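You operate a simulated robot arm through the tools that you are given. There is no shell and no other tool.

The job below is to be done with a simulated robot arm. You get a single attempt, and the scene is never put back.

JOB
Put things in order on the blue pack field. At the end: the white label (marked "CHAINS") from the blue pack field stands where the green torque driver stood; the green torque driver stands where the blue driver stood; the red padlock is on the white box (marked "PEDALS"); the blue driver from the blue pack field stands where the red padlock stood; whatever was shut is shut again. Leave all else as you found it, and nothing knocked over.

The check looks at the end state, three seconds after you hand in, the way a careful person would. Anything else that was tipped, shoved, dropped, spilled or broken makes it a failure.

ROBOT AND FRAMES
A 7-joint arm with a two-finger parallel gripper, fixed in place. Base frame: the origin is on the floor under the middle of its stand, x ahead of it, y to its left, z up; the work surface is at about z = 880. Lengths are in mm, angles in degrees, forces in N, time in s.
With the tool pointing down near the work surface it reaches from about 240 to 680 mm from the base axis. Its first joint turns from -66.0 to 66.0 degrees. Payload 2.4 kg.
The TCP is the grasp point between the finger pads, 30 mm short of the fingertips. In the tool frame z runs along the fingers and y along their closing line. Largest opening 94 mm; finger width 28, thickness 10; the body of the gripper, 50 by 96 mm, starts 55 mm behind the TCP.
Orientation is that of the tool frame in the base frame, as a unit quaternion [x, y, z, w]. With the fingers straight down and closing along the base's y, the tool's x points along the base's -x, its y along +y and its z along -z.

CONTROLS
- The arm moves only by the tool servo_tool. Its argument "commands" is a list of rows, each an object of numbers (a shift or turn left out is 0, a gripper value left out holds the last): "tx", "ty", "tz": the shift along the base's x, y, z in mm; "wx", "wy", "wz": the turn, a rotation vector about the base's x, y, z in degrees; "grip": the gripper command, from -1 (fully open) to 1 (shut), values between in proportion. In form: [{"tx": .., "ty": .., "tz": .., "wx": .., "wy": .., "wz": .., "grip": ..}, ...]. A call has 1 to 20 rows; each row shifts and turns the commanded pose from where the row before left it. Rows are played at 5 a second. More than 50 mm and 8.6 degrees between two rows, or a gripper value outside its range, and nothing of the call is played. A pose out of reach is approached as far as the arm can. The call stops where the force on the tool passes 40 N (or 10 N more than at its start, if that is more) or the arm is blocked; 0.2 s more then pass. The fingers move at their own pace (about 153 mm/s each) and stop on an object; they squeeze with about 39 N. The grip force told is the motor's: it shows also when the fingers shut on nothing. Time passes only in rows, and 0.2 s behind the last, so rows that do not move let the fingers close. It gives the time, the measured TCP pose, the force on the tool (base axes), the opening and the grip force at its end, in the units of the frame above (readings bear some noise), with the torque about the TCP (base axes, N m) and any sound that the robot's microphone picked up.
- Cameras (640 x 400 px; columns grow to the right, rows downward): "scene" is fixed at [52.4, 484.6, 1453.3]; the picture's right is [-0.67, -0.74, 0.00], its down [-0.38, 0.35, -0.86] and it looks along [0.63, -0.58, -0.52] (base axes); focal length 374 px, centre (320, 200). "wrist" rides on the gripper at [76, 14, -102] in the tool frame; the picture's right is [-0.18, 0.98, 0.00], its down [-0.75, -0.14, -0.64] and it looks along [-0.63, -0.12, 0.77] (tool axes); focal length 243 px, centre (320, 200). There is no depth. A picture from a camera that has moved, and an enlarged one, comes with that camera's place and axes in the base frame and with its lens. The place of the scene camera against the robot may be out by one fixed shift of up to 12 mm in any direction.
- camera(camera): a new picture of that camera. The clock stands still meanwhile.
- close_up(camera, box): a new picture of the part [left, top, right, bottom] of that camera's present view, enlarged. The clock stands still meanwhile.
- sign_off(): hands the job in; it is judged then, once.

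Nothing tells you positions but the pictures and the camera data. Unless the task says otherwise, let go and move clear before handing in.

The tools are called as name(argument=value, ...) on one line, values as JSON. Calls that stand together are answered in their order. servo_tool: Moves the arm, as the interface text tells. Its arguments: {"type":"object","properties":{"commands":{"type":"array"}},"required":["commands"]} The other tools are called the same way: camera (camera) takes a picture; close_up (camera, box) takes an enlarged picture of a part of a camera's view; sign_off () hands the job in.

At the start:

```text
clock: 0.0
tool_pos: [387.7, -82.2, 1197.1]
tcp_rot: [0.0, 1.0, 0.0, -0.001]
ft_force: [-0.9, -0.3, 0.1]
ft_torque: [-0.04, 0.04, 0.0]
grip_width: 94.1
finger_force: 0.0
```

scene: 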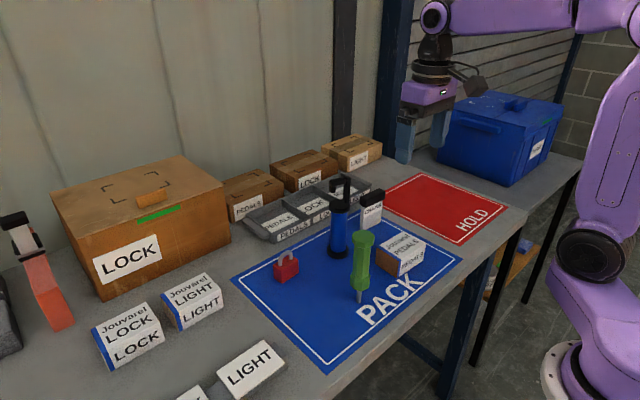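
wrist: 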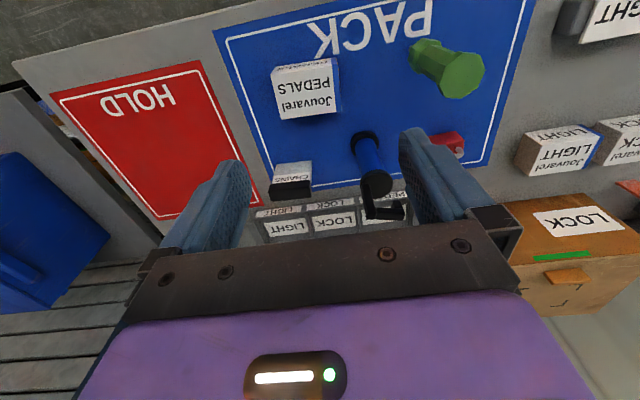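

I see the blue PACK field with a red padlock, a blue driver, a green torque driver, a white CHAINS label holder and a white PEDALS box. First I take enlarged pictures to locate them.

close_up(camera="scene", box=[230, 160, 470, 310])

close_up(camera="wrist", box=[220, 0, 540, 200])

close_up(camera="scene", box=[0, 120, 240, 270])

close_up(camera="scene", box=[200, 120, 400, 245])

```text
2.67 times, centred on (350, 235) of scene
camera zoom: at [52.4, 484.6, 1453.3], right [-0.67, -0.74, 0.0], down [-0.38, 0.35, -0.86], along [0.63, -0.58, -0.52], focal length 998 px, centre (240, 107)
```

zoom: 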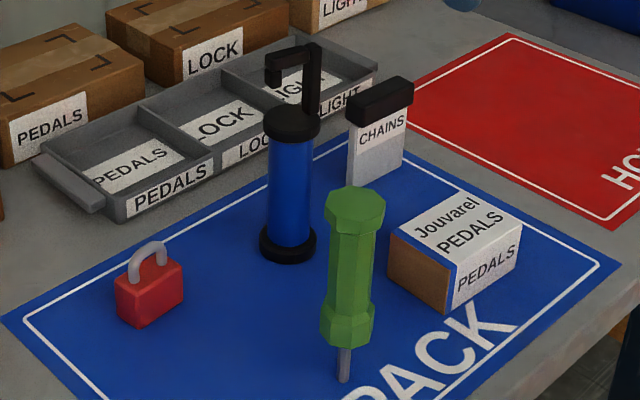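

```text
2.00 times, centred on (380, 100) of wrist
camera zoom: at [312.9, -67.9, 1299.6], right [0.18, 0.98, 0.0], down [0.75, -0.14, 0.64], along [0.63, -0.12, -0.77], focal length 485 px, centre (200, 400)
```

zoom: 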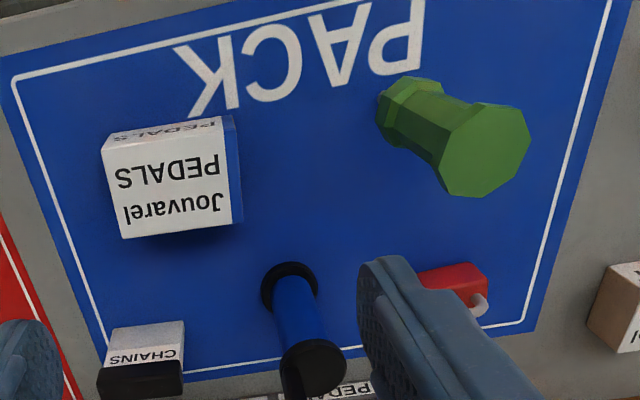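

```text
2.67 times, centred on (120, 195) of scene
camera zoom: at [52.4, 484.6, 1453.3], right [-0.67, -0.74, 0.0], down [-0.38, 0.35, -0.86], along [0.63, -0.58, -0.52], focal length 998 px, centre (853, 213)
```

zoom: 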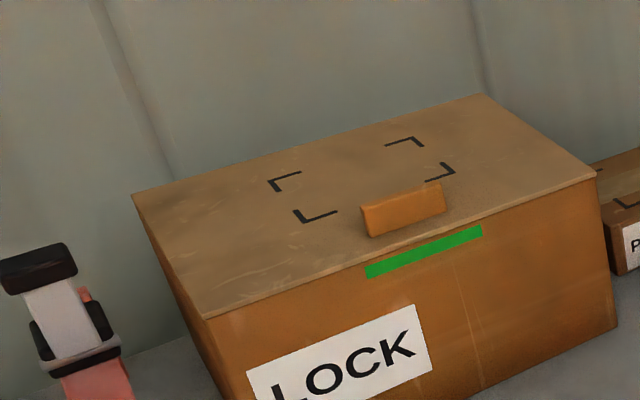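

```text
3.20 times, centred on (300, 182) of scene
camera zoom: at [52.4, 484.6, 1453.3], right [-0.67, -0.74, 0.0], down [-0.38, 0.35, -0.86], along [0.63, -0.58, -0.52], focal length 1197 px, centre (384, 256)
```

zoom: 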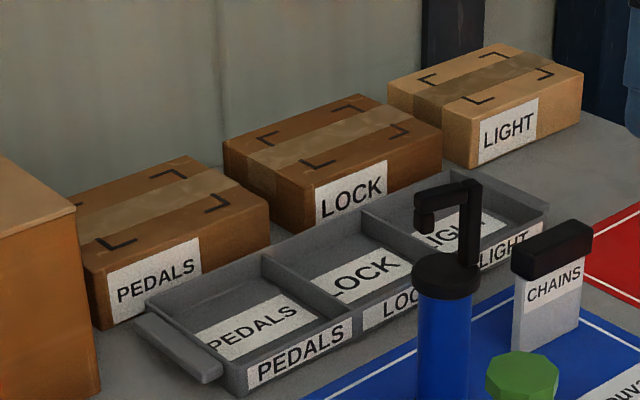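

The field is laid out with the padlock near (552, 124), the blue driver near (536, -23), the green driver near (395, 59), the label near (553, -160) and the PEDALS white box near (400, -76). I move the wrist camera to get an unobstructed, accurate view of each.

servo_tool(commands=[{"tx": 25, "ty": 20}, {"tx": 25, "ty": 20}, {"tx": 0, "ty": 20}, {}, {}])

camera(camera="wrist")

close_up(camera="wrist", box=[200, 0, 480, 175])

```text
clock: 1.2
tool_pos: [437.4, -21.0, 1197.1]
tcp_rot: [-0.001, 1.0, 0.0, 0.0]
ft_force: [-0.4, -0.2, -0.1]
ft_torque: [0.0, 0.03, 0.02]
grip_width: 93.8
finger_force: 0.0
```

```text
taken
camera wrist: at [363.0, -7.8, 1299.4], right [0.18, 0.98, 0.0], down [0.75, -0.14, 0.64], along [0.63, -0.12, -0.77], focal length 243 px, centre (320, 200)
```

wrist: 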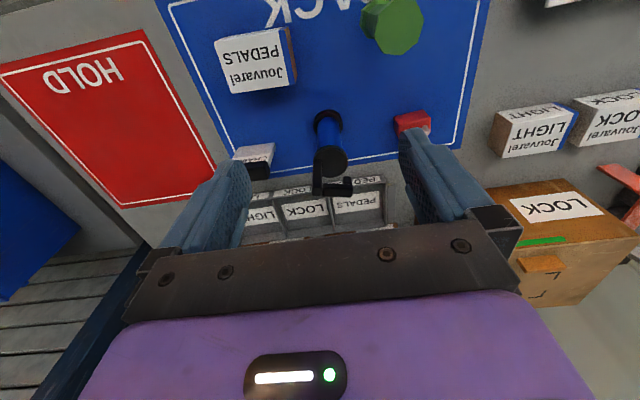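

```text
2.29 times, centred on (340, 88) of wrist
camera zoom: at [363.0, -7.8, 1299.4], right [0.18, 0.98, 0.0], down [0.75, -0.14, 0.64], along [0.63, -0.12, -0.77], focal length 555 px, centre (274, 457)
```

zoom: 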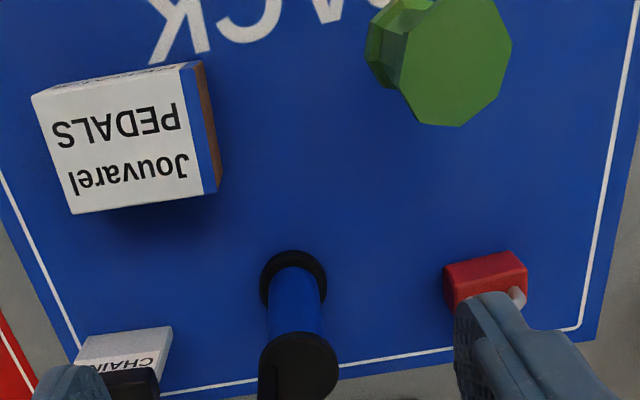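

The layout fits my first estimates. Next I move left to look at the padlock and the green driver.

servo_tool(commands=[{"ty": 40}, {"ty": 40}, {"ty": 40}, {}, {}])

close_up(camera="wrist", box=[200, 0, 480, 175])

close_up(camera="wrist", box=[260, 80, 420, 180])

```text
clock: 2.4
tool_pos: [438.5, 97.8, 1196.1]
tcp_rot: [0.0, 1.0, 0.0, 0.0]
ft_force: [-0.6, -0.1, -0.6]
ft_torque: [0.02, -0.01, -0.04]
grip_width: 94.0
finger_force: 0.1
```

```text
2.29 times, centred on (340, 88) of wrist
camera zoom: at [362.8, 111.5, 1299.7], right [0.18, 0.98, 0.0], down [0.75, -0.14, 0.64], along [0.63, -0.12, -0.77], focal length 555 px, centre (274, 457)
```

zoom: 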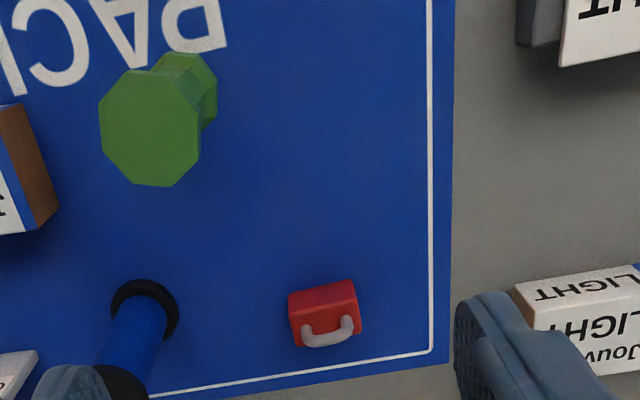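

```text
4.00 times, centred on (340, 130) of wrist
camera zoom: at [362.8, 111.5, 1299.7], right [0.18, 0.98, 0.0], down [0.75, -0.14, 0.64], along [0.63, -0.12, -0.77], focal length 970 px, centre (240, 480)
```

zoom: 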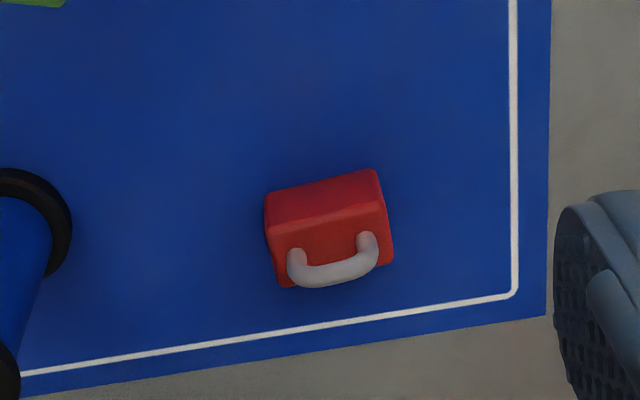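

The padlock stands at about (557, 115), roughly 50 mm wide along y and 28 mm deep. Now I look closely at the two drivers and the label.

close_up(camera="scene", box=[315, 165, 395, 215])

close_up(camera="scene", box=[330, 220, 426, 310])

close_up(camera="scene", box=[300, 170, 396, 260])

servo_tool(commands=[{"tx": -40, "ty": -40}, {"tx": -40, "ty": -40}, {"tx": -40, "ty": -40}, {}, {}])

camera(camera="wrist")

close_up(camera="wrist", box=[240, 100, 400, 200])

```text
8.00 times, centred on (355, 190) of scene
camera zoom: at [52.4, 484.6, 1453.3], right [-0.67, -0.74, 0.0], down [-0.38, 0.35, -0.86], along [0.63, -0.58, -0.52], focal length 2992 px, centre (40, 280)
```

zoom: 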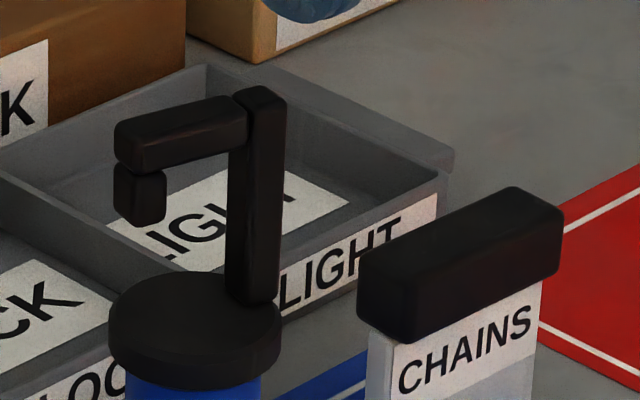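

```text
4.44 times, centred on (378, 265) of scene
camera zoom: at [52.4, 484.6, 1453.3], right [-0.67, -0.74, 0.0], down [-0.38, 0.35, -0.86], along [0.63, -0.58, -0.52], focal length 1662 px, centre (62, -89)
```

zoom: 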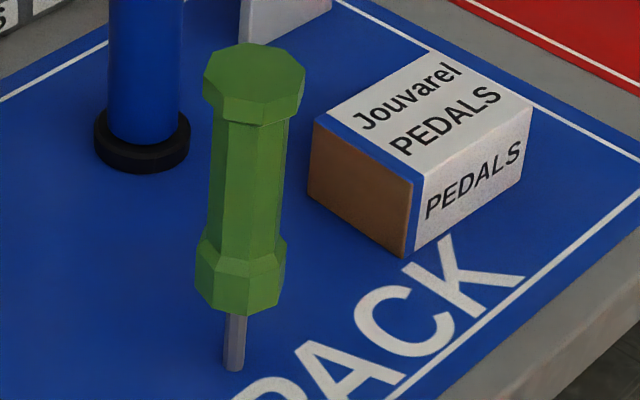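

```text
4.44 times, centred on (348, 215) of scene
camera zoom: at [52.4, 484.6, 1453.3], right [-0.67, -0.74, 0.0], down [-0.38, 0.35, -0.86], along [0.63, -0.58, -0.52], focal length 1662 px, centre (196, 133)
```

zoom: 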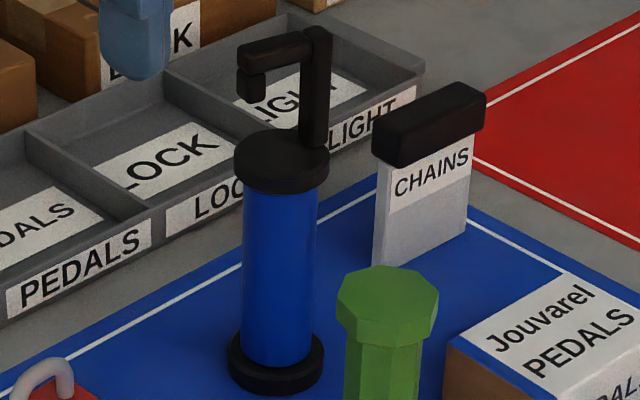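

```text
refused: row 1 steps farther than a row can; nothing moved
```

```text
taken
camera wrist: at [362.8, 111.5, 1299.7], right [0.18, 0.98, 0.0], down [0.75, -0.14, 0.64], along [0.63, -0.12, -0.77], focal length 243 px, centre (320, 200)
```

wrist: 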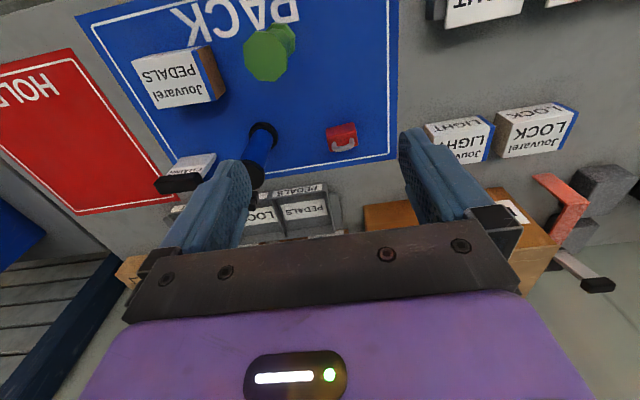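

```text
4.00 times, centred on (320, 150) of wrist
camera zoom: at [362.8, 111.5, 1299.7], right [0.18, 0.98, 0.0], down [0.75, -0.14, 0.64], along [0.63, -0.12, -0.77], focal length 970 px, centre (320, 400)
```

zoom: 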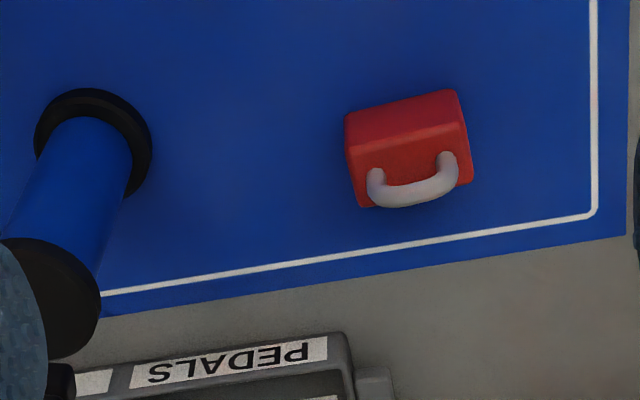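

The blue driver has a cap with a bent hook rising from its -y side. I move back for a clear look at it and the label from the wrist.

servo_tool(commands=[{"tx": -30, "ty": -30}, {"tx": -30, "ty": -30}, {"tx": -30, "ty": -30}, {"tx": -10, "ty": -30}, {}, {}])

camera(camera="wrist")

close_up(camera="wrist", box=[280, 100, 400, 175])

close_up(camera="wrist", box=[220, 0, 460, 150])

```text
clock: 3.8
tool_pos: [337.3, -21.4, 1196.3]
tcp_rot: [0.001, 1.0, 0.0, 0.0]
ft_force: [-0.4, -0.9, 0.6]
ft_torque: [0.01, 0.01, 0.0]
grip_width: 93.8
finger_force: 0.0
```

```text
taken
camera wrist: at [262.2, -8.6, 1299.6], right [0.18, 0.98, 0.0], down [0.75, -0.14, 0.64], along [0.63, -0.12, -0.77], focal length 243 px, centre (320, 200)
```

wrist: 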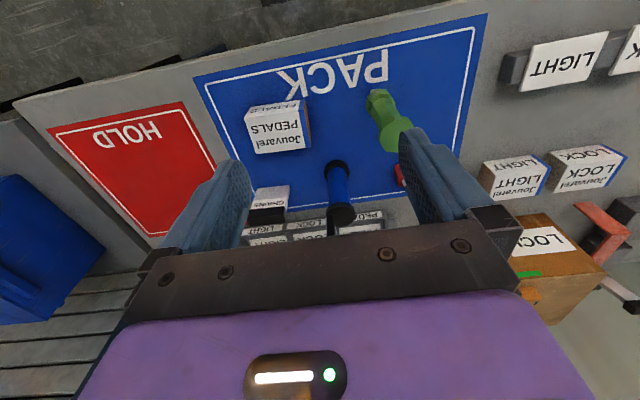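

```text
5.33 times, centred on (340, 138) of wrist
camera zoom: at [262.2, -8.6, 1299.6], right [0.18, 0.98, 0.0], down [0.75, -0.14, 0.64], along [0.63, -0.12, -0.77], focal length 1294 px, centre (213, 533)
```

zoom: 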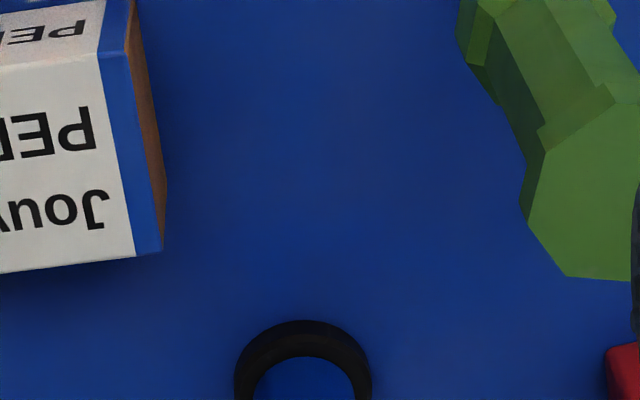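

```text
2.67 times, centred on (340, 75) of wrist
camera zoom: at [262.2, -8.6, 1299.6], right [0.18, 0.98, 0.0], down [0.75, -0.14, 0.64], along [0.63, -0.12, -0.77], focal length 647 px, centre (267, 533)
```

zoom: 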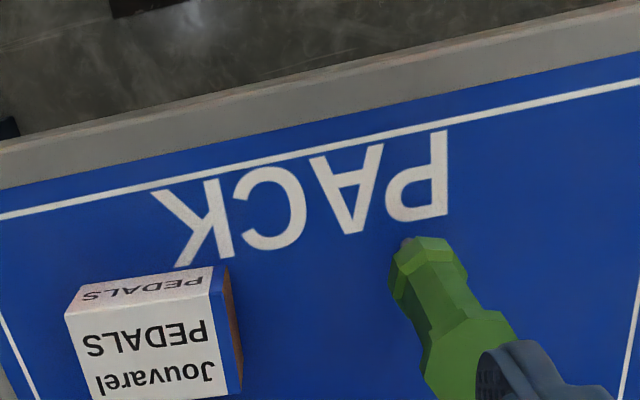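

close_up(camera="wrist", box=[240, 150, 400, 250])

close_up(camera="wrist", box=[300, 140, 396, 200])

close_up(camera="wrist", box=[230, 80, 326, 160])

```text
4.00 times, centred on (320, 200) of wrist
camera zoom: at [262.2, -8.6, 1299.6], right [0.18, 0.98, 0.0], down [0.75, -0.14, 0.64], along [0.63, -0.12, -0.77], focal length 970 px, centre (320, 200)
```

zoom: 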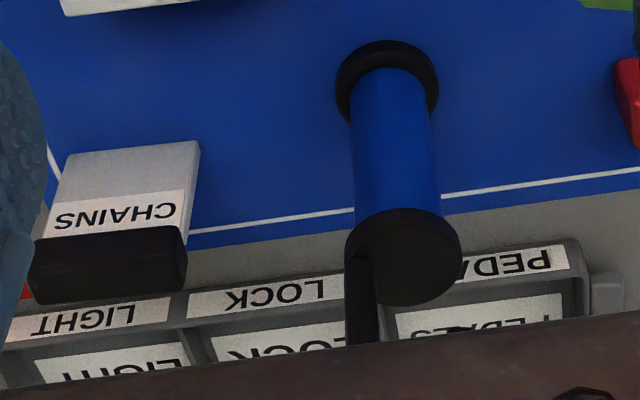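

```text
6.67 times, centred on (348, 170) of wrist
camera zoom: at [262.2, -8.6, 1299.6], right [0.18, 0.98, 0.0], down [0.75, -0.14, 0.64], along [0.63, -0.12, -0.77], focal length 1618 px, centre (133, 400)
```

zoom: 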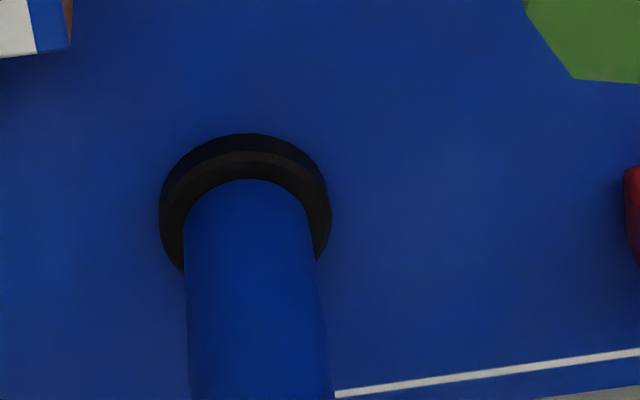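

```text
5.00 times, centred on (278, 120) of wrist
camera zoom: at [262.2, -8.6, 1299.6], right [0.18, 0.98, 0.0], down [0.75, -0.14, 0.64], along [0.63, -0.12, -0.77], focal length 1213 px, centre (530, 600)
```

zoom: 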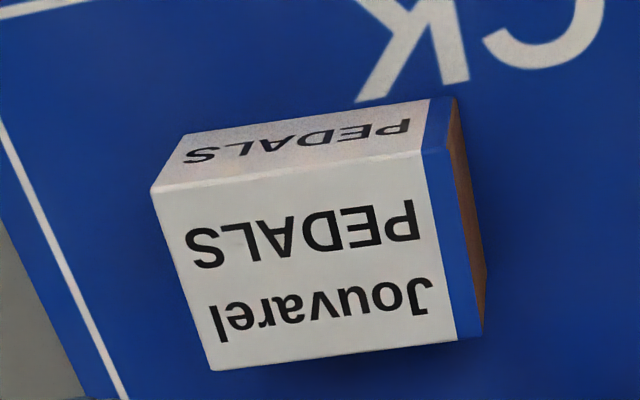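

I now have a good picture: padlock around (557, 115), blue driver around (537, -24), green driver around (394, 56), label around (558, -165), white box centred near (414, -104) with its top near 928. I move above the padlock and check the alignment before going down.

servo_tool(commands=[{"tx": 36, "ty": 22.7}, {"tx": 36, "ty": 22.7}, {"tx": 36, "ty": 22.7}, {"tx": 36, "ty": 22.7}, {"tx": 36, "ty": 22.7}, {"tx": 39, "ty": 22.7, "wz": 2.5}, {"tz": -45}, {"tz": -45}, {"tz": -45}, {}, {}])

camera(camera="wrist")

close_up(camera="wrist", box=[240, 60, 400, 160])

camera(camera="scene")

```text
clock: 6.2
tool_pos: [556.4, 115.7, 1059.6]
tcp_rot: [-0.022, 1.0, 0.0, 0.0]
ft_force: [-1.2, 0.5, 0.1]
ft_torque: [-0.01, -0.03, -0.02]
grip_width: 93.9
finger_force: 0.0
```

```text
taken
camera wrist: at [480.5, 125.1, 1163.4], right [0.14, 0.99, 0.0], down [0.76, -0.11, 0.64], along [0.64, -0.09, -0.77], focal length 243 px, centre (320, 200)
```

wrist: 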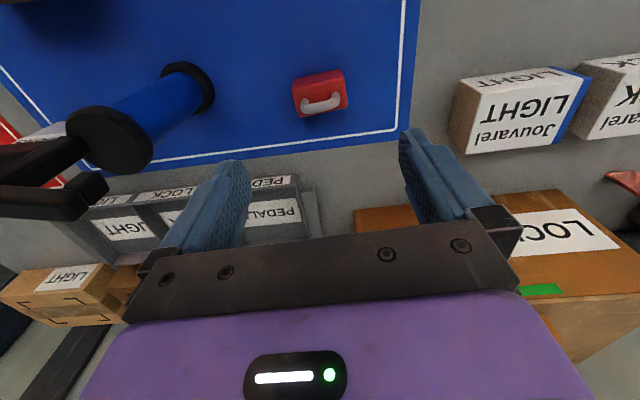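

```text
4.00 times, centred on (320, 110) of wrist
camera zoom: at [480.5, 125.1, 1163.4], right [0.14, 0.99, 0.0], down [0.76, -0.11, 0.64], along [0.64, -0.09, -0.77], focal length 970 px, centre (320, 560)
```

zoom: 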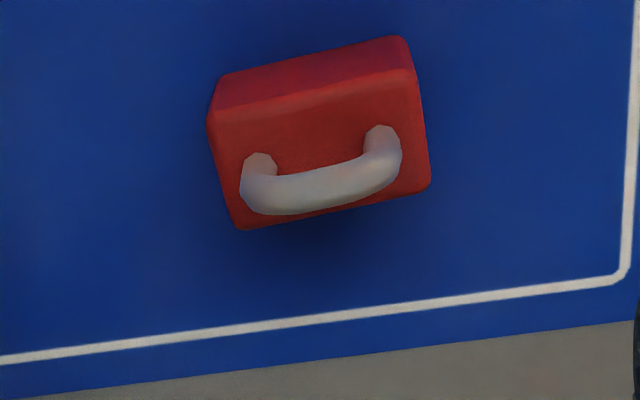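

```text
taken
```

scene: 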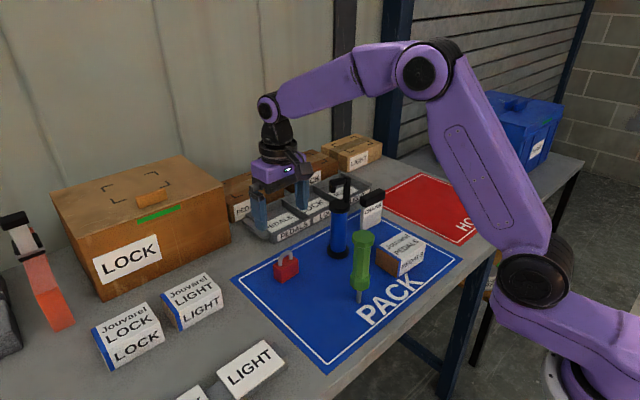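

The gripper hovers over the padlock to within 2 mm. I go down, close on the sides of the body and lift it a little as a check.

servo_tool(commands=[{"tx": -1, "tz": -40, "wz": 1}, {"tz": -40}, {"tz": -35}, {"tz": -20}, {"tz": -9}, {}, {"grip": 1}, {"grip": 1}, {"grip": 1}, {"grip": 1}])

camera(camera="scene")

camera(camera="wrist")

```text
clock: 8.4
tool_pos: [556.7, 115.0, 916.3]
tcp_rot: [-0.031, 1.0, 0.0, 0.0]
ft_force: [-0.2, 0.9, -0.6]
ft_torque: [0.0, 0.0, -0.01]
grip_width: 56.0
finger_force: 38.7
```

```text
taken
```

scene: 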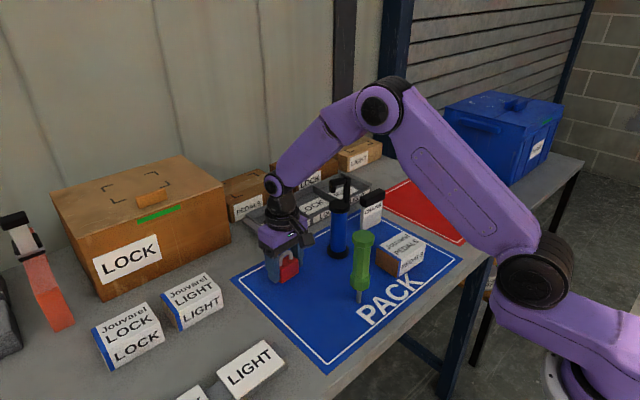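

```text
taken
camera wrist: at [479.9, 124.0, 1020.5], right [0.12, 0.99, 0.0], down [0.76, -0.09, 0.64], along [0.64, -0.08, -0.77], focal length 243 px, centre (320, 200)
```

wrist: 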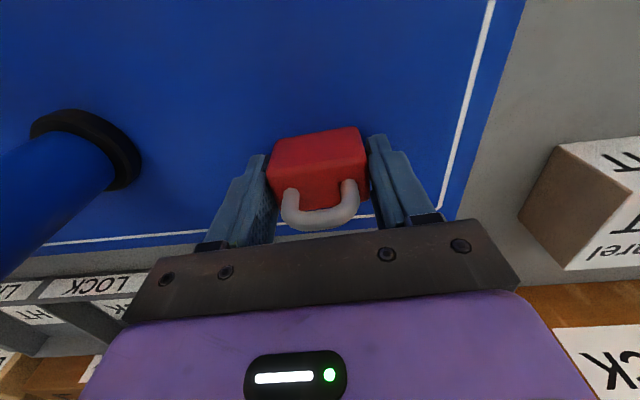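

The padlock is held at an opening of 56 mm. I lift it straight up and carry it high above everything to over the white box.

servo_tool(commands=[{"tz": 10}, {"tz": 40}, {"tz": 45}, {"tz": 45}, {"tz": 45}, {"tz": 45}, {}])

camera(camera="wrist")

```text
clock: 10.0
tool_pos: [555.4, 114.3, 1148.7]
tcp_rot: [-0.03, 1.0, 0.0, 0.0]
ft_force: [0.9, -0.2, -2.5]
ft_torque: [0.05, 0.01, -0.01]
grip_width: 56.1
finger_force: 39.1
```

```text
taken
camera wrist: at [479.8, 122.4, 1252.4], right [0.12, 0.99, 0.0], down [0.76, -0.09, 0.64], along [0.64, -0.08, -0.77], focal length 243 px, centre (320, 200)
```

wrist: 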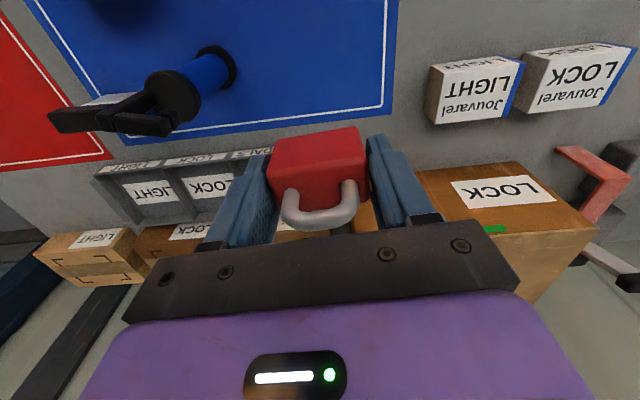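

The padlock is held firmly and weighs roughly 2.5 N. I carry it over the blue field to above the white box's centre near (415, -105).

servo_tool(commands=[{"tz": 10}, {"tx": -23.5, "ty": -36.6, "wz": -1}, {"tx": -23.5, "ty": -36.6, "wz": -1}, {"tx": -23.5, "ty": -36.6, "wz": -1}, {"tx": -23.5, "ty": -36.6, "wz": -1}, {"tx": -23.5, "ty": -36.6, "wz": -1}, {"tx": -23.2, "ty": -36.5, "wz": -0.5}, {}, {"tz": -40}, {"tz": -40}, {}])

camera(camera="wrist")

camera(camera="scene")

```text
clock: 12.4
tool_pos: [415.1, -104.3, 1077.2]
tcp_rot: [0.018, 1.0, 0.0, 0.0]
ft_force: [0.2, -0.1, -1.5]
ft_torque: [-0.04, 0.01, -0.01]
grip_width: 56.1
finger_force: 39.3
```

```text
taken
camera wrist: at [340.4, -88.0, 1180.4], right [0.22, 0.98, 0.0], down [0.75, -0.17, 0.64], along [0.63, -0.14, -0.77], focal length 243 px, centre (320, 200)
```

wrist: 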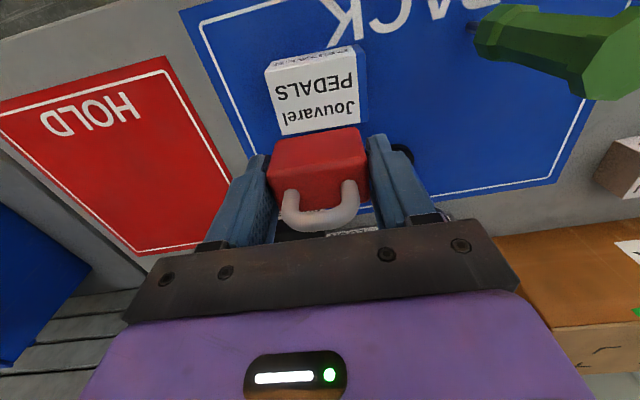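

```text
taken
```

scene: 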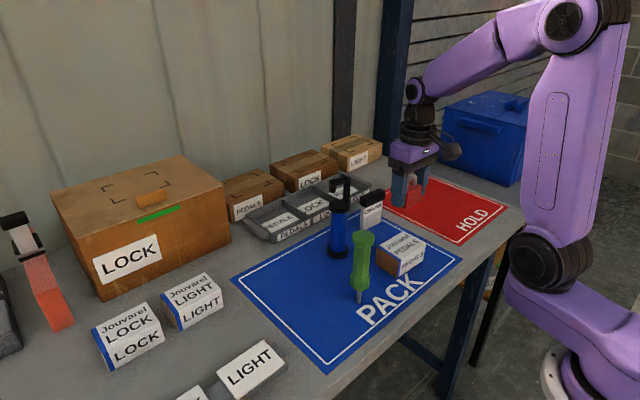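

close_up(camera="wrist", box=[240, 30, 400, 130])

```text
4.00 times, centred on (320, 80) of wrist
camera zoom: at [340.4, -88.0, 1180.4], right [0.22, 0.98, 0.0], down [0.75, -0.17, 0.64], along [0.63, -0.14, -0.77], focal length 970 px, centre (320, 680)
```

zoom: 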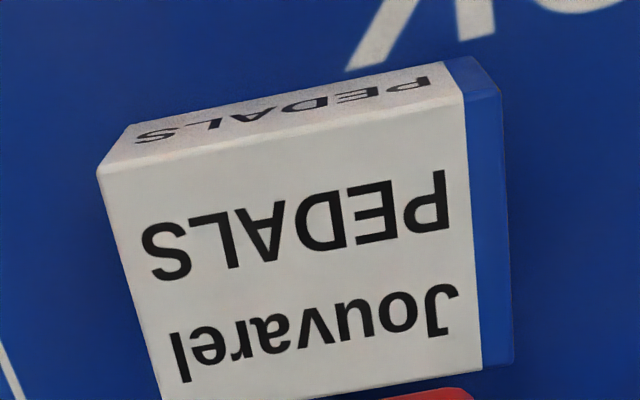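

The padlock sits over the centre of the box within about 2 mm. I lower it in steps toward the box top.

servo_tool(commands=[{"ty": -2, "tz": -30}, {"tz": -30}, {"tz": -25}, {"tz": -15}, {"tz": -5}, {"tz": -2}, {}])

close_up(camera="scene", box=[360, 190, 456, 280])

```text
clock: 14.0
tool_pos: [415.1, -107.6, 970.5]
tcp_rot: [0.016, 1.0, 0.001, 0.0]
ft_force: [-0.3, 0.2, -2.2]
ft_torque: [0.02, 0.0, -0.01]
grip_width: 56.1
finger_force: 38.5
```

```text
4.44 times, centred on (408, 235) of scene
camera zoom: at [52.5, 484.6, 1453.3], right [-0.67, -0.74, 0.0], down [-0.38, 0.35, -0.86], along [0.63, -0.58, -0.52], focal length 1662 px, centre (-71, 44)
```

zoom: 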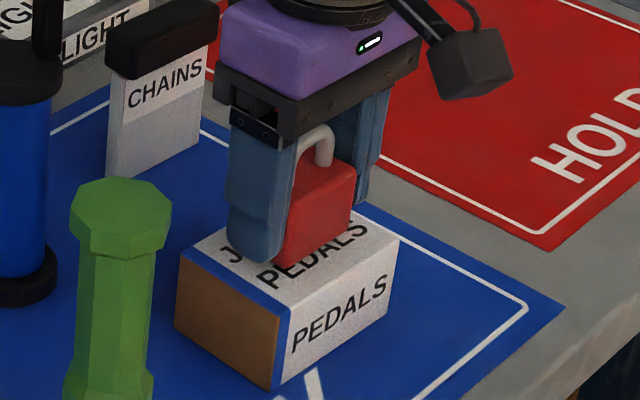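

servo_tool(commands=[{"tz": -2}, {"tz": -1.5}, {}])

```text
clock: 14.8
tool_pos: [415.2, -106.6, 966.7]
tcp_rot: [0.018, 1.0, 0.0, -0.001]
ft_force: [-1.7, 0.1, 1.0]
ft_torque: [0.05, -0.02, 0.02]
grip_width: 55.8
finger_force: 39.0
```

servo_tool(commands=[{"tz": -0.7}, {}])

close_up(camera="scene", box=[360, 190, 456, 280])

```text
clock: 15.4
tool_pos: [414.8, -107.5, 966.2]
tcp_rot: [0.018, 1.0, 0.0, 0.001]
ft_force: [-3.1, 0.5, 18.8]
ft_torque: [0.12, 0.19, 0.01]
grip_width: 56.0
finger_force: 38.7
```

```text
4.44 times, centred on (408, 235) of scene
camera zoom: at [52.1, 484.7, 1453.3], right [-0.67, -0.74, 0.0], down [-0.38, 0.35, -0.86], along [0.63, -0.58, -0.52], focal length 1662 px, centre (-71, 44)
```

zoom: 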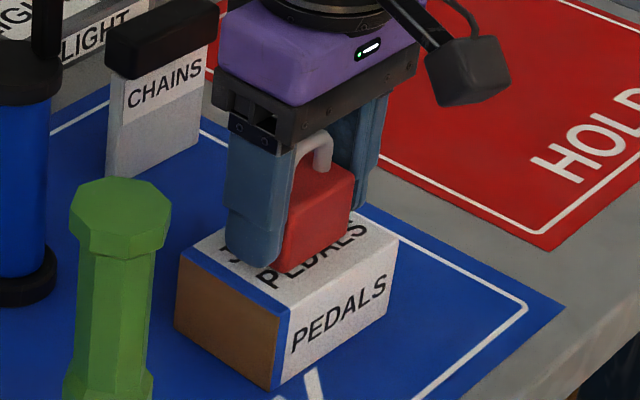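

The padlock is resting on the box. I ease off slightly and open the fingers slowly.

servo_tool(commands=[{"tz": 0.5}, {"grip": -0.2}, {"grip": -0.28}, {"grip": -0.4}, {"grip": -0.6}, {"grip": -0.8}, {}])

camera(camera="wrist")

close_up(camera="scene", box=[360, 190, 456, 280])

```text
clock: 17.0
tool_pos: [415.8, -106.5, 966.0]
tcp_rot: [0.017, 1.0, 0.0, -0.001]
ft_force: [0.0, 0.7, 0.0]
ft_torque: [-0.01, -0.03, -0.01]
grip_width: 84.5
finger_force: 0.1
```

```text
taken
camera wrist: at [340.6, -90.5, 1070.0], right [0.22, 0.98, 0.0], down [0.75, -0.17, 0.64], along [0.63, -0.14, -0.77], focal length 243 px, centre (320, 200)
```

wrist: 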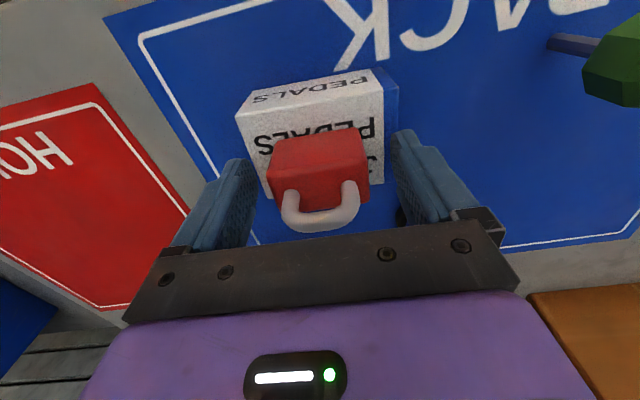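

```text
4.44 times, centred on (408, 235) of scene
camera zoom: at [52.4, 484.6, 1453.3], right [-0.67, -0.74, 0.0], down [-0.38, 0.35, -0.86], along [0.63, -0.58, -0.52], focal length 1662 px, centre (-71, 44)
```

zoom: 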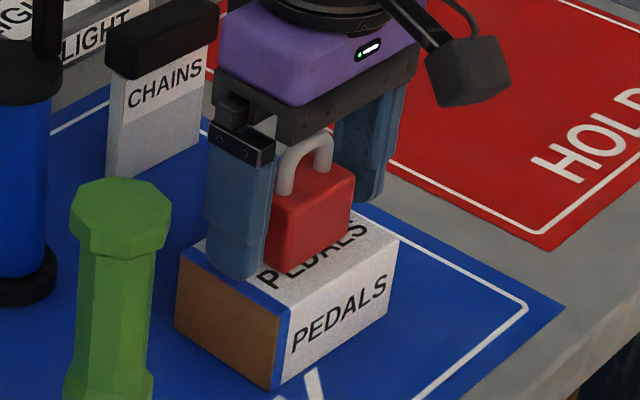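

The padlock now stands on the white box with the fingers clear. I lift away, then turn the gripper 90° while moving towards the blue driver.

servo_tool(commands=[{"tz": 20, "grip": -0.8}, {"tz": 45}, {"tz": 45, "grip": -1}, {"tz": 45}, {"tz": 45}, {"tz": 30}, {"wz": 8.2}, {"wz": 8.2}, {"wz": 8.2}, {"wz": 8.2}, {"wz": 8.2}, {"wz": 8.2}, {"wz": 8.2}, {"wz": 8.2}, {"wz": 8.2}, {"wz": 8.2}, {"wz": 8.2}, {"wz": 1.8}, {}])

camera(camera="wrist")

camera(camera="scene")

```text
clock: 21.0
tool_pos: [415.3, -108.1, 1197.4]
tcp_rot: [0.708, -0.706, 0.0, -0.001]
ft_force: [-0.3, -1.1, -0.2]
ft_torque: [0.01, -0.02, 0.03]
grip_width: 93.9
finger_force: 0.1
```

```text
taken
camera wrist: at [402.1, -183.9, 1300.0], right [-0.98, 0.18, 0.0], down [0.14, 0.75, 0.64], along [0.12, 0.63, -0.77], focal length 243 px, centre (320, 200)
```

wrist: 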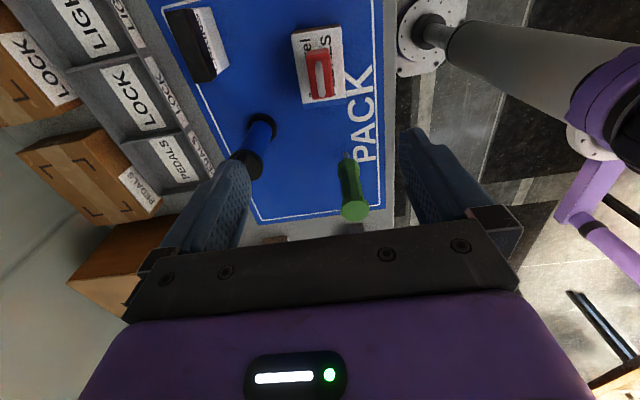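

```text
taken
```

scene: 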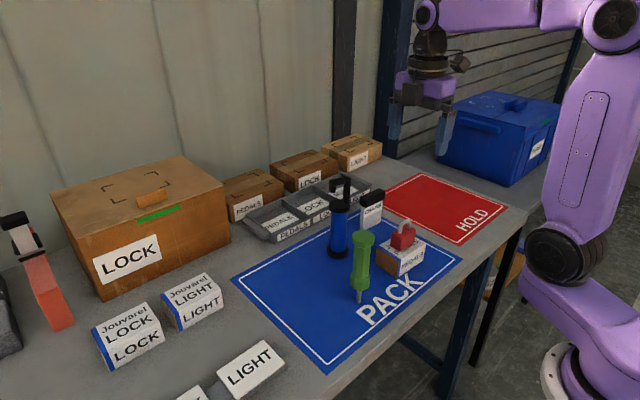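

The gripper is turned so it closes along x. I move to hover over the blue driver and measure the hook height.

servo_tool(commands=[{"tx": 30, "ty": 21}, {"tx": 30, "ty": 21}, {"tx": 30, "ty": 21}, {"tx": 32, "ty": 20}, {}, {}])

camera(camera="wrist")

close_up(camera="wrist", box=[240, 50, 400, 150])

```text
clock: 22.4
tool_pos: [538.0, -24.0, 1197.7]
tcp_rot: [-0.707, 0.707, 0.0, 0.0]
ft_force: [-0.2, -0.2, 1.0]
ft_torque: [0.0, 0.0, -0.02]
grip_width: 94.1
finger_force: 0.0
```

```text
taken
camera wrist: at [524.6, -100.8, 1300.1], right [-0.98, 0.18, 0.0], down [0.14, 0.75, 0.64], along [0.12, 0.63, -0.77], focal length 243 px, centre (320, 200)
```

wrist: 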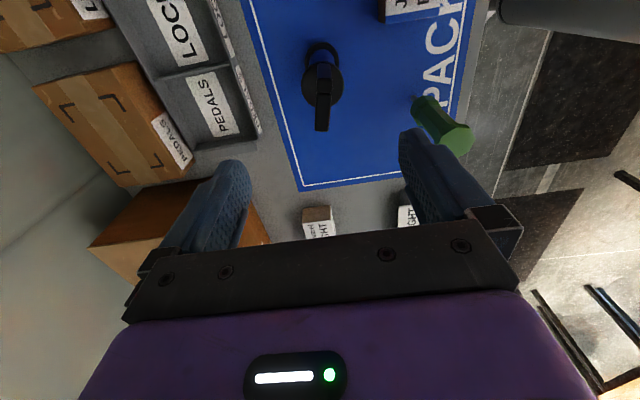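

```text
4.00 times, centred on (320, 100) of wrist
camera zoom: at [524.6, -100.8, 1300.1], right [-0.98, 0.18, 0.0], down [0.14, 0.75, 0.64], along [0.12, 0.63, -0.77], focal length 970 px, centre (320, 600)
```

zoom: 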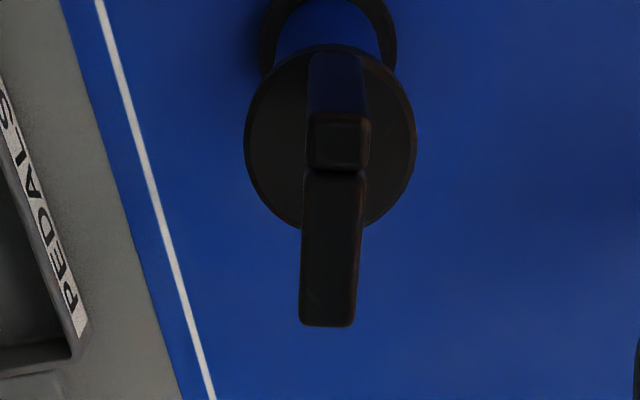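

The cap centre lies at about (535, -26). I correct the hover position, come down to where the fingertips are still above the hook, and measure again.

servo_tool(commands=[{"tx": -2.5, "ty": -2, "tz": -30}, {"tz": -37}, {}, {}])

camera(camera="wrist")

close_up(camera="wrist", box=[240, 50, 400, 150])

close_up(camera="scene", box=[290, 120, 410, 210])

```text
clock: 23.4
tool_pos: [534.8, -27.7, 1128.6]
tcp_rot: [0.707, -0.707, 0.0, 0.0]
ft_force: [-1.0, -0.9, 0.4]
ft_torque: [-0.04, 0.02, 0.0]
grip_width: 93.9
finger_force: 0.1
```

```text
taken
camera wrist: at [521.5, -103.6, 1232.9], right [-0.98, 0.18, 0.0], down [0.14, 0.75, 0.64], along [0.12, 0.63, -0.77], focal length 243 px, centre (320, 200)
```

wrist: 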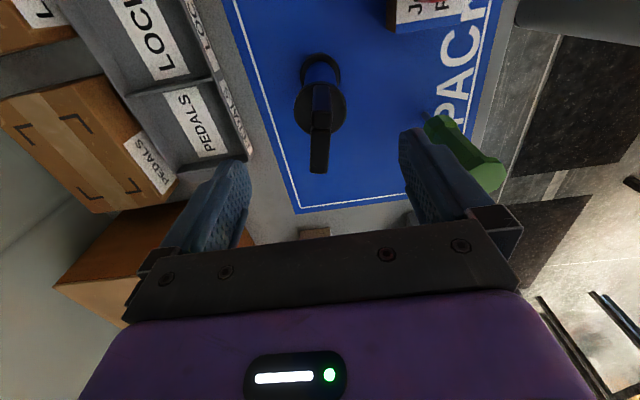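

```text
4.00 times, centred on (320, 100) of wrist
camera zoom: at [521.5, -103.6, 1232.9], right [-0.98, 0.18, 0.0], down [0.14, 0.75, 0.64], along [0.12, 0.63, -0.77], focal length 970 px, centre (320, 600)
```

zoom: 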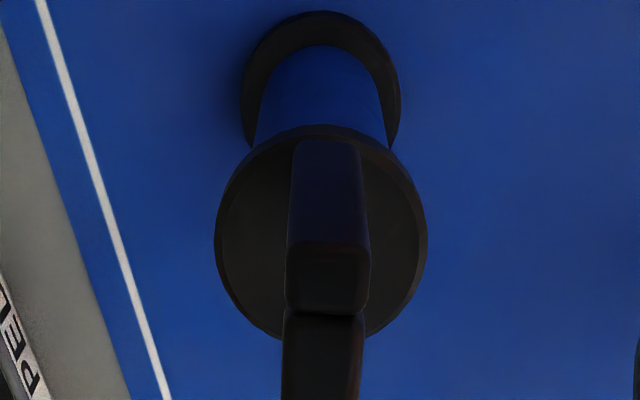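

```text
4.44 times, centred on (350, 165) of scene
camera zoom: at [52.4, 484.6, 1453.3], right [-0.67, -0.74, 0.0], down [-0.38, 0.35, -0.86], along [0.63, -0.58, -0.52], focal length 1662 px, centre (187, 356)
```

zoom: 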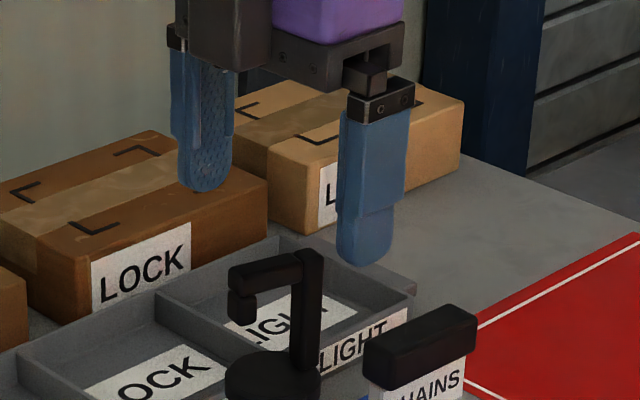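

The gripper axis now lines up with the driver; cap top is near 1010 and hook top near 1078. I lower carefully so the fingers straddle the cap while the palm stays above the hook.

servo_tool(commands=[{"tz": -35}, {"tz": -35}, {"tz": -20}, {"tz": -8}, {}])

close_up(camera="scene", box=[300, 150, 396, 230])

camera(camera="wrist")

```text
clock: 24.6
tool_pos: [533.8, -26.6, 1031.9]
tcp_rot: [-0.707, 0.707, 0.0, 0.0]
ft_force: [0.6, -0.7, 0.3]
ft_torque: [-0.01, 0.03, 0.01]
grip_width: 93.9
finger_force: 0.1
```

```text
5.00 times, centred on (348, 190) of scene
camera zoom: at [52.4, 484.6, 1453.3], right [-0.67, -0.74, 0.0], down [-0.38, 0.35, -0.86], along [0.63, -0.58, -0.52], focal length 1870 px, centre (180, 250)
```

zoom: 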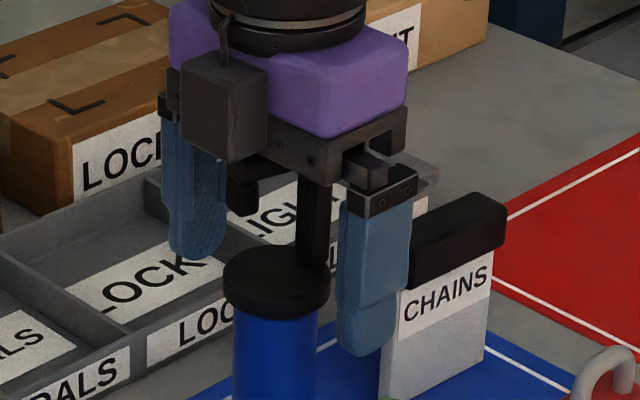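

```text
taken
camera wrist: at [521.6, -102.9, 1134.5], right [-0.98, 0.18, 0.0], down [0.14, 0.75, 0.64], along [0.12, 0.63, -0.77], focal length 243 px, centre (320, 200)
```

wrist: 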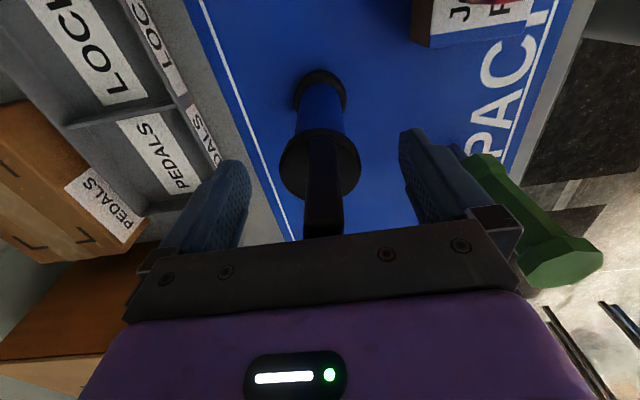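

The palm is just above the hook and the fingers straddle the cap. I creep down a few millimetres more while watching the force.

servo_tool(commands=[{"tz": -1.5}, {"tz": -1.5}, {}])

close_up(camera="scene", box=[316, 165, 380, 215])

```text
clock: 25.4
tool_pos: [535.3, -26.0, 1028.0]
tcp_rot: [-0.707, 0.708, 0.0, 0.0]
ft_force: [-0.1, -0.5, 0.3]
ft_torque: [0.02, 0.01, 0.02]
grip_width: 94.4
finger_force: 0.1
```

```text
8.00 times, centred on (348, 190) of scene
camera zoom: at [52.4, 484.6, 1453.3], right [-0.67, -0.74, 0.0], down [-0.38, 0.35, -0.86], along [0.63, -0.58, -0.52], focal length 2992 px, centre (96, 280)
```

zoom: 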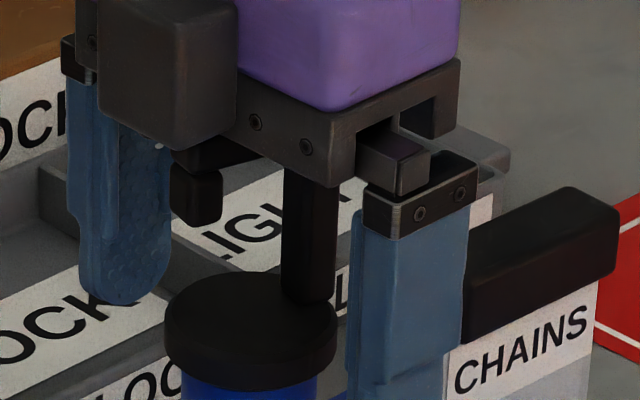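

servo_tool(commands=[{"tz": -1}, {"tz": -1}, {}])

```text
clock: 26.2
tool_pos: [534.6, -25.2, 1025.7]
tcp_rot: [0.707, -0.707, -0.001, 0.0]
ft_force: [-0.2, 0.9, 0.1]
ft_torque: [-0.02, 0.0, 0.01]
grip_width: 94.3
finger_force: 0.0
```

No contact with the hook and the tips are at the lower rim of the cap. I close slowly so the driver isn't nudged.

servo_tool(commands=[{"grip": -0.5}, {"grip": -0.25}, {"grip": -0.15}, {"grip": -0.1}, {"grip": -0.06}, {"grip": -0.02}, {"grip": 0.02}, {"grip": 0.2}, {"grip": 1}, {"grip": 1}, {"grip": 1}])

close_up(camera="scene", box=[316, 165, 380, 215])

close_up(camera="wrist", box=[240, 100, 400, 200])

```text
clock: 28.6
tool_pos: [535.1, -26.0, 1026.6]
tcp_rot: [0.707, -0.707, 0.0, 0.0]
ft_force: [-0.2, 0.6, 0.5]
ft_torque: [-0.03, 0.0, -0.06]
grip_width: 47.5
finger_force: 39.3
```

```text
8.00 times, centred on (348, 190) of scene
camera zoom: at [52.4, 484.6, 1453.3], right [-0.67, -0.74, 0.0], down [-0.38, 0.35, -0.86], along [0.63, -0.58, -0.52], focal length 2992 px, centre (96, 280)
```

zoom: 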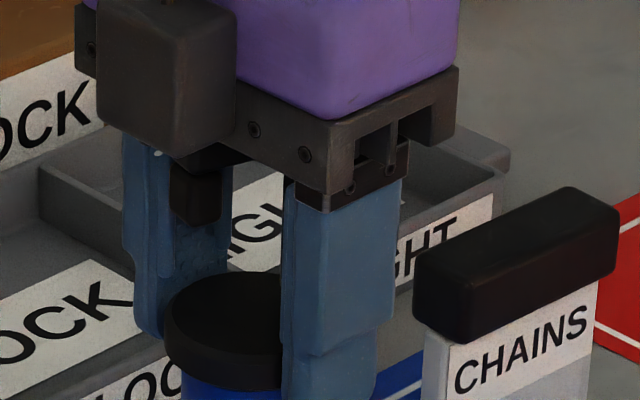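

```text
4.00 times, centred on (320, 150) of wrist
camera zoom: at [521.6, -102.9, 1129.7], right [-0.98, 0.18, 0.0], down [0.14, 0.75, 0.64], along [0.12, 0.63, -0.77], focal length 970 px, centre (320, 400)
```

zoom: 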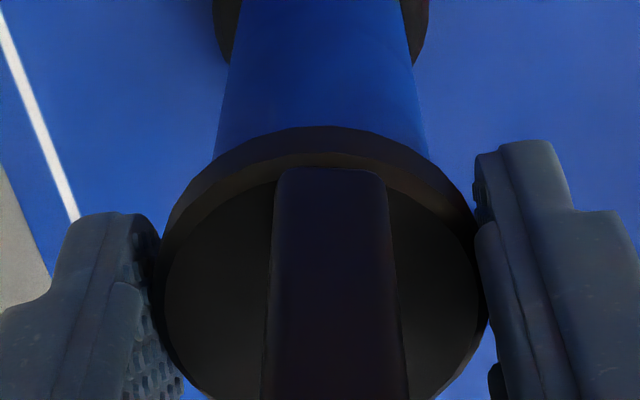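

The cap is gripped at 47.5 mm. I lift slightly to see that the driver comes along upright.

servo_tool(commands=[{"tz": 3}, {"tz": 5}, {"tz": 7}, {}, {}])

close_up(camera="scene", box=[290, 160, 400, 270])

```text
clock: 29.8
tool_pos: [535.3, -26.7, 1041.4]
tcp_rot: [-0.707, 0.707, -0.001, 0.0]
ft_force: [-0.3, -0.2, -8.0]
ft_torque: [-0.03, -0.02, 0.03]
grip_width: 47.4
finger_force: 39.3
```

```text
3.64 times, centred on (345, 215) of scene
camera zoom: at [52.6, 484.6, 1453.3], right [-0.67, -0.74, 0.0], down [-0.38, 0.35, -0.86], along [0.63, -0.58, -0.52], focal length 1360 px, centre (229, 146)
```

zoom: 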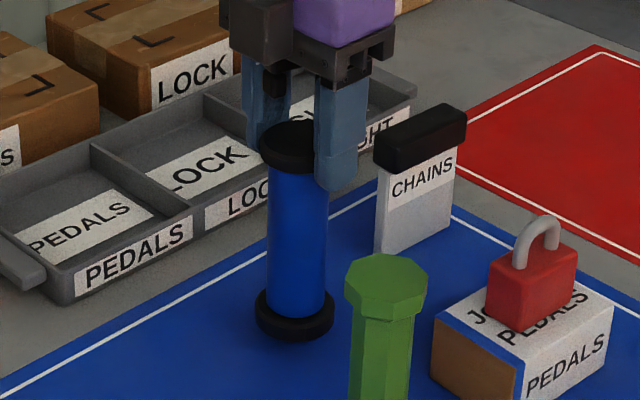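

The driver hangs upright, weighing about 8 N. I carry it low and gently to where the padlock stood, (556, 115.5).

servo_tool(commands=[{"tz": 10}, {"tx": 1, "ty": 6.5, "tz": 5}, {"tx": 2, "ty": 13}, {"tx": 3, "ty": 20}, {"tx": 3, "ty": 20}, {"tx": 3, "ty": 20}, {"tx": 3, "ty": 20}, {"tx": 3, "ty": 20}, {"tx": 2, "ty": 13}, {"tx": 1, "ty": 6}, {"ty": 3}, {}, {}])

camera(camera="scene")

camera(camera="wrist")

```text
clock: 32.6
tool_pos: [556.4, 115.5, 1055.4]
tcp_rot: [0.707, -0.707, 0.0, 0.0]
ft_force: [0.2, -0.5, -8.2]
ft_torque: [0.04, -0.01, 0.02]
grip_width: 47.5
finger_force: 39.0
```

```text
taken
```

scene: 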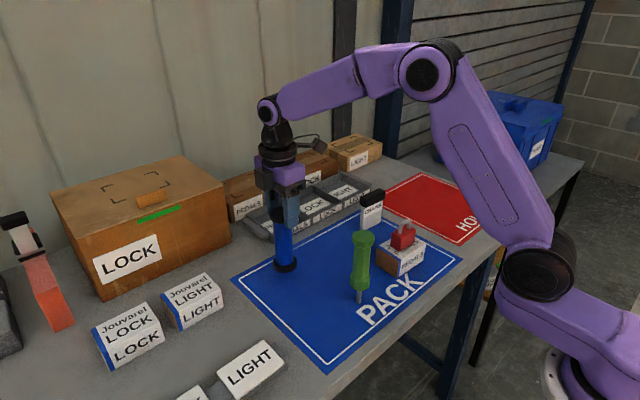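

```text
taken
camera wrist: at [542.7, 38.8, 1159.3], right [-0.98, 0.18, 0.0], down [0.14, 0.75, 0.64], along [0.12, 0.63, -0.77], focal length 243 px, centre (320, 200)
```

wrist: 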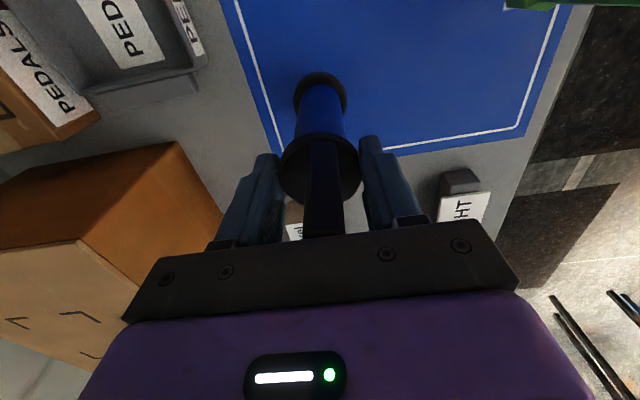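

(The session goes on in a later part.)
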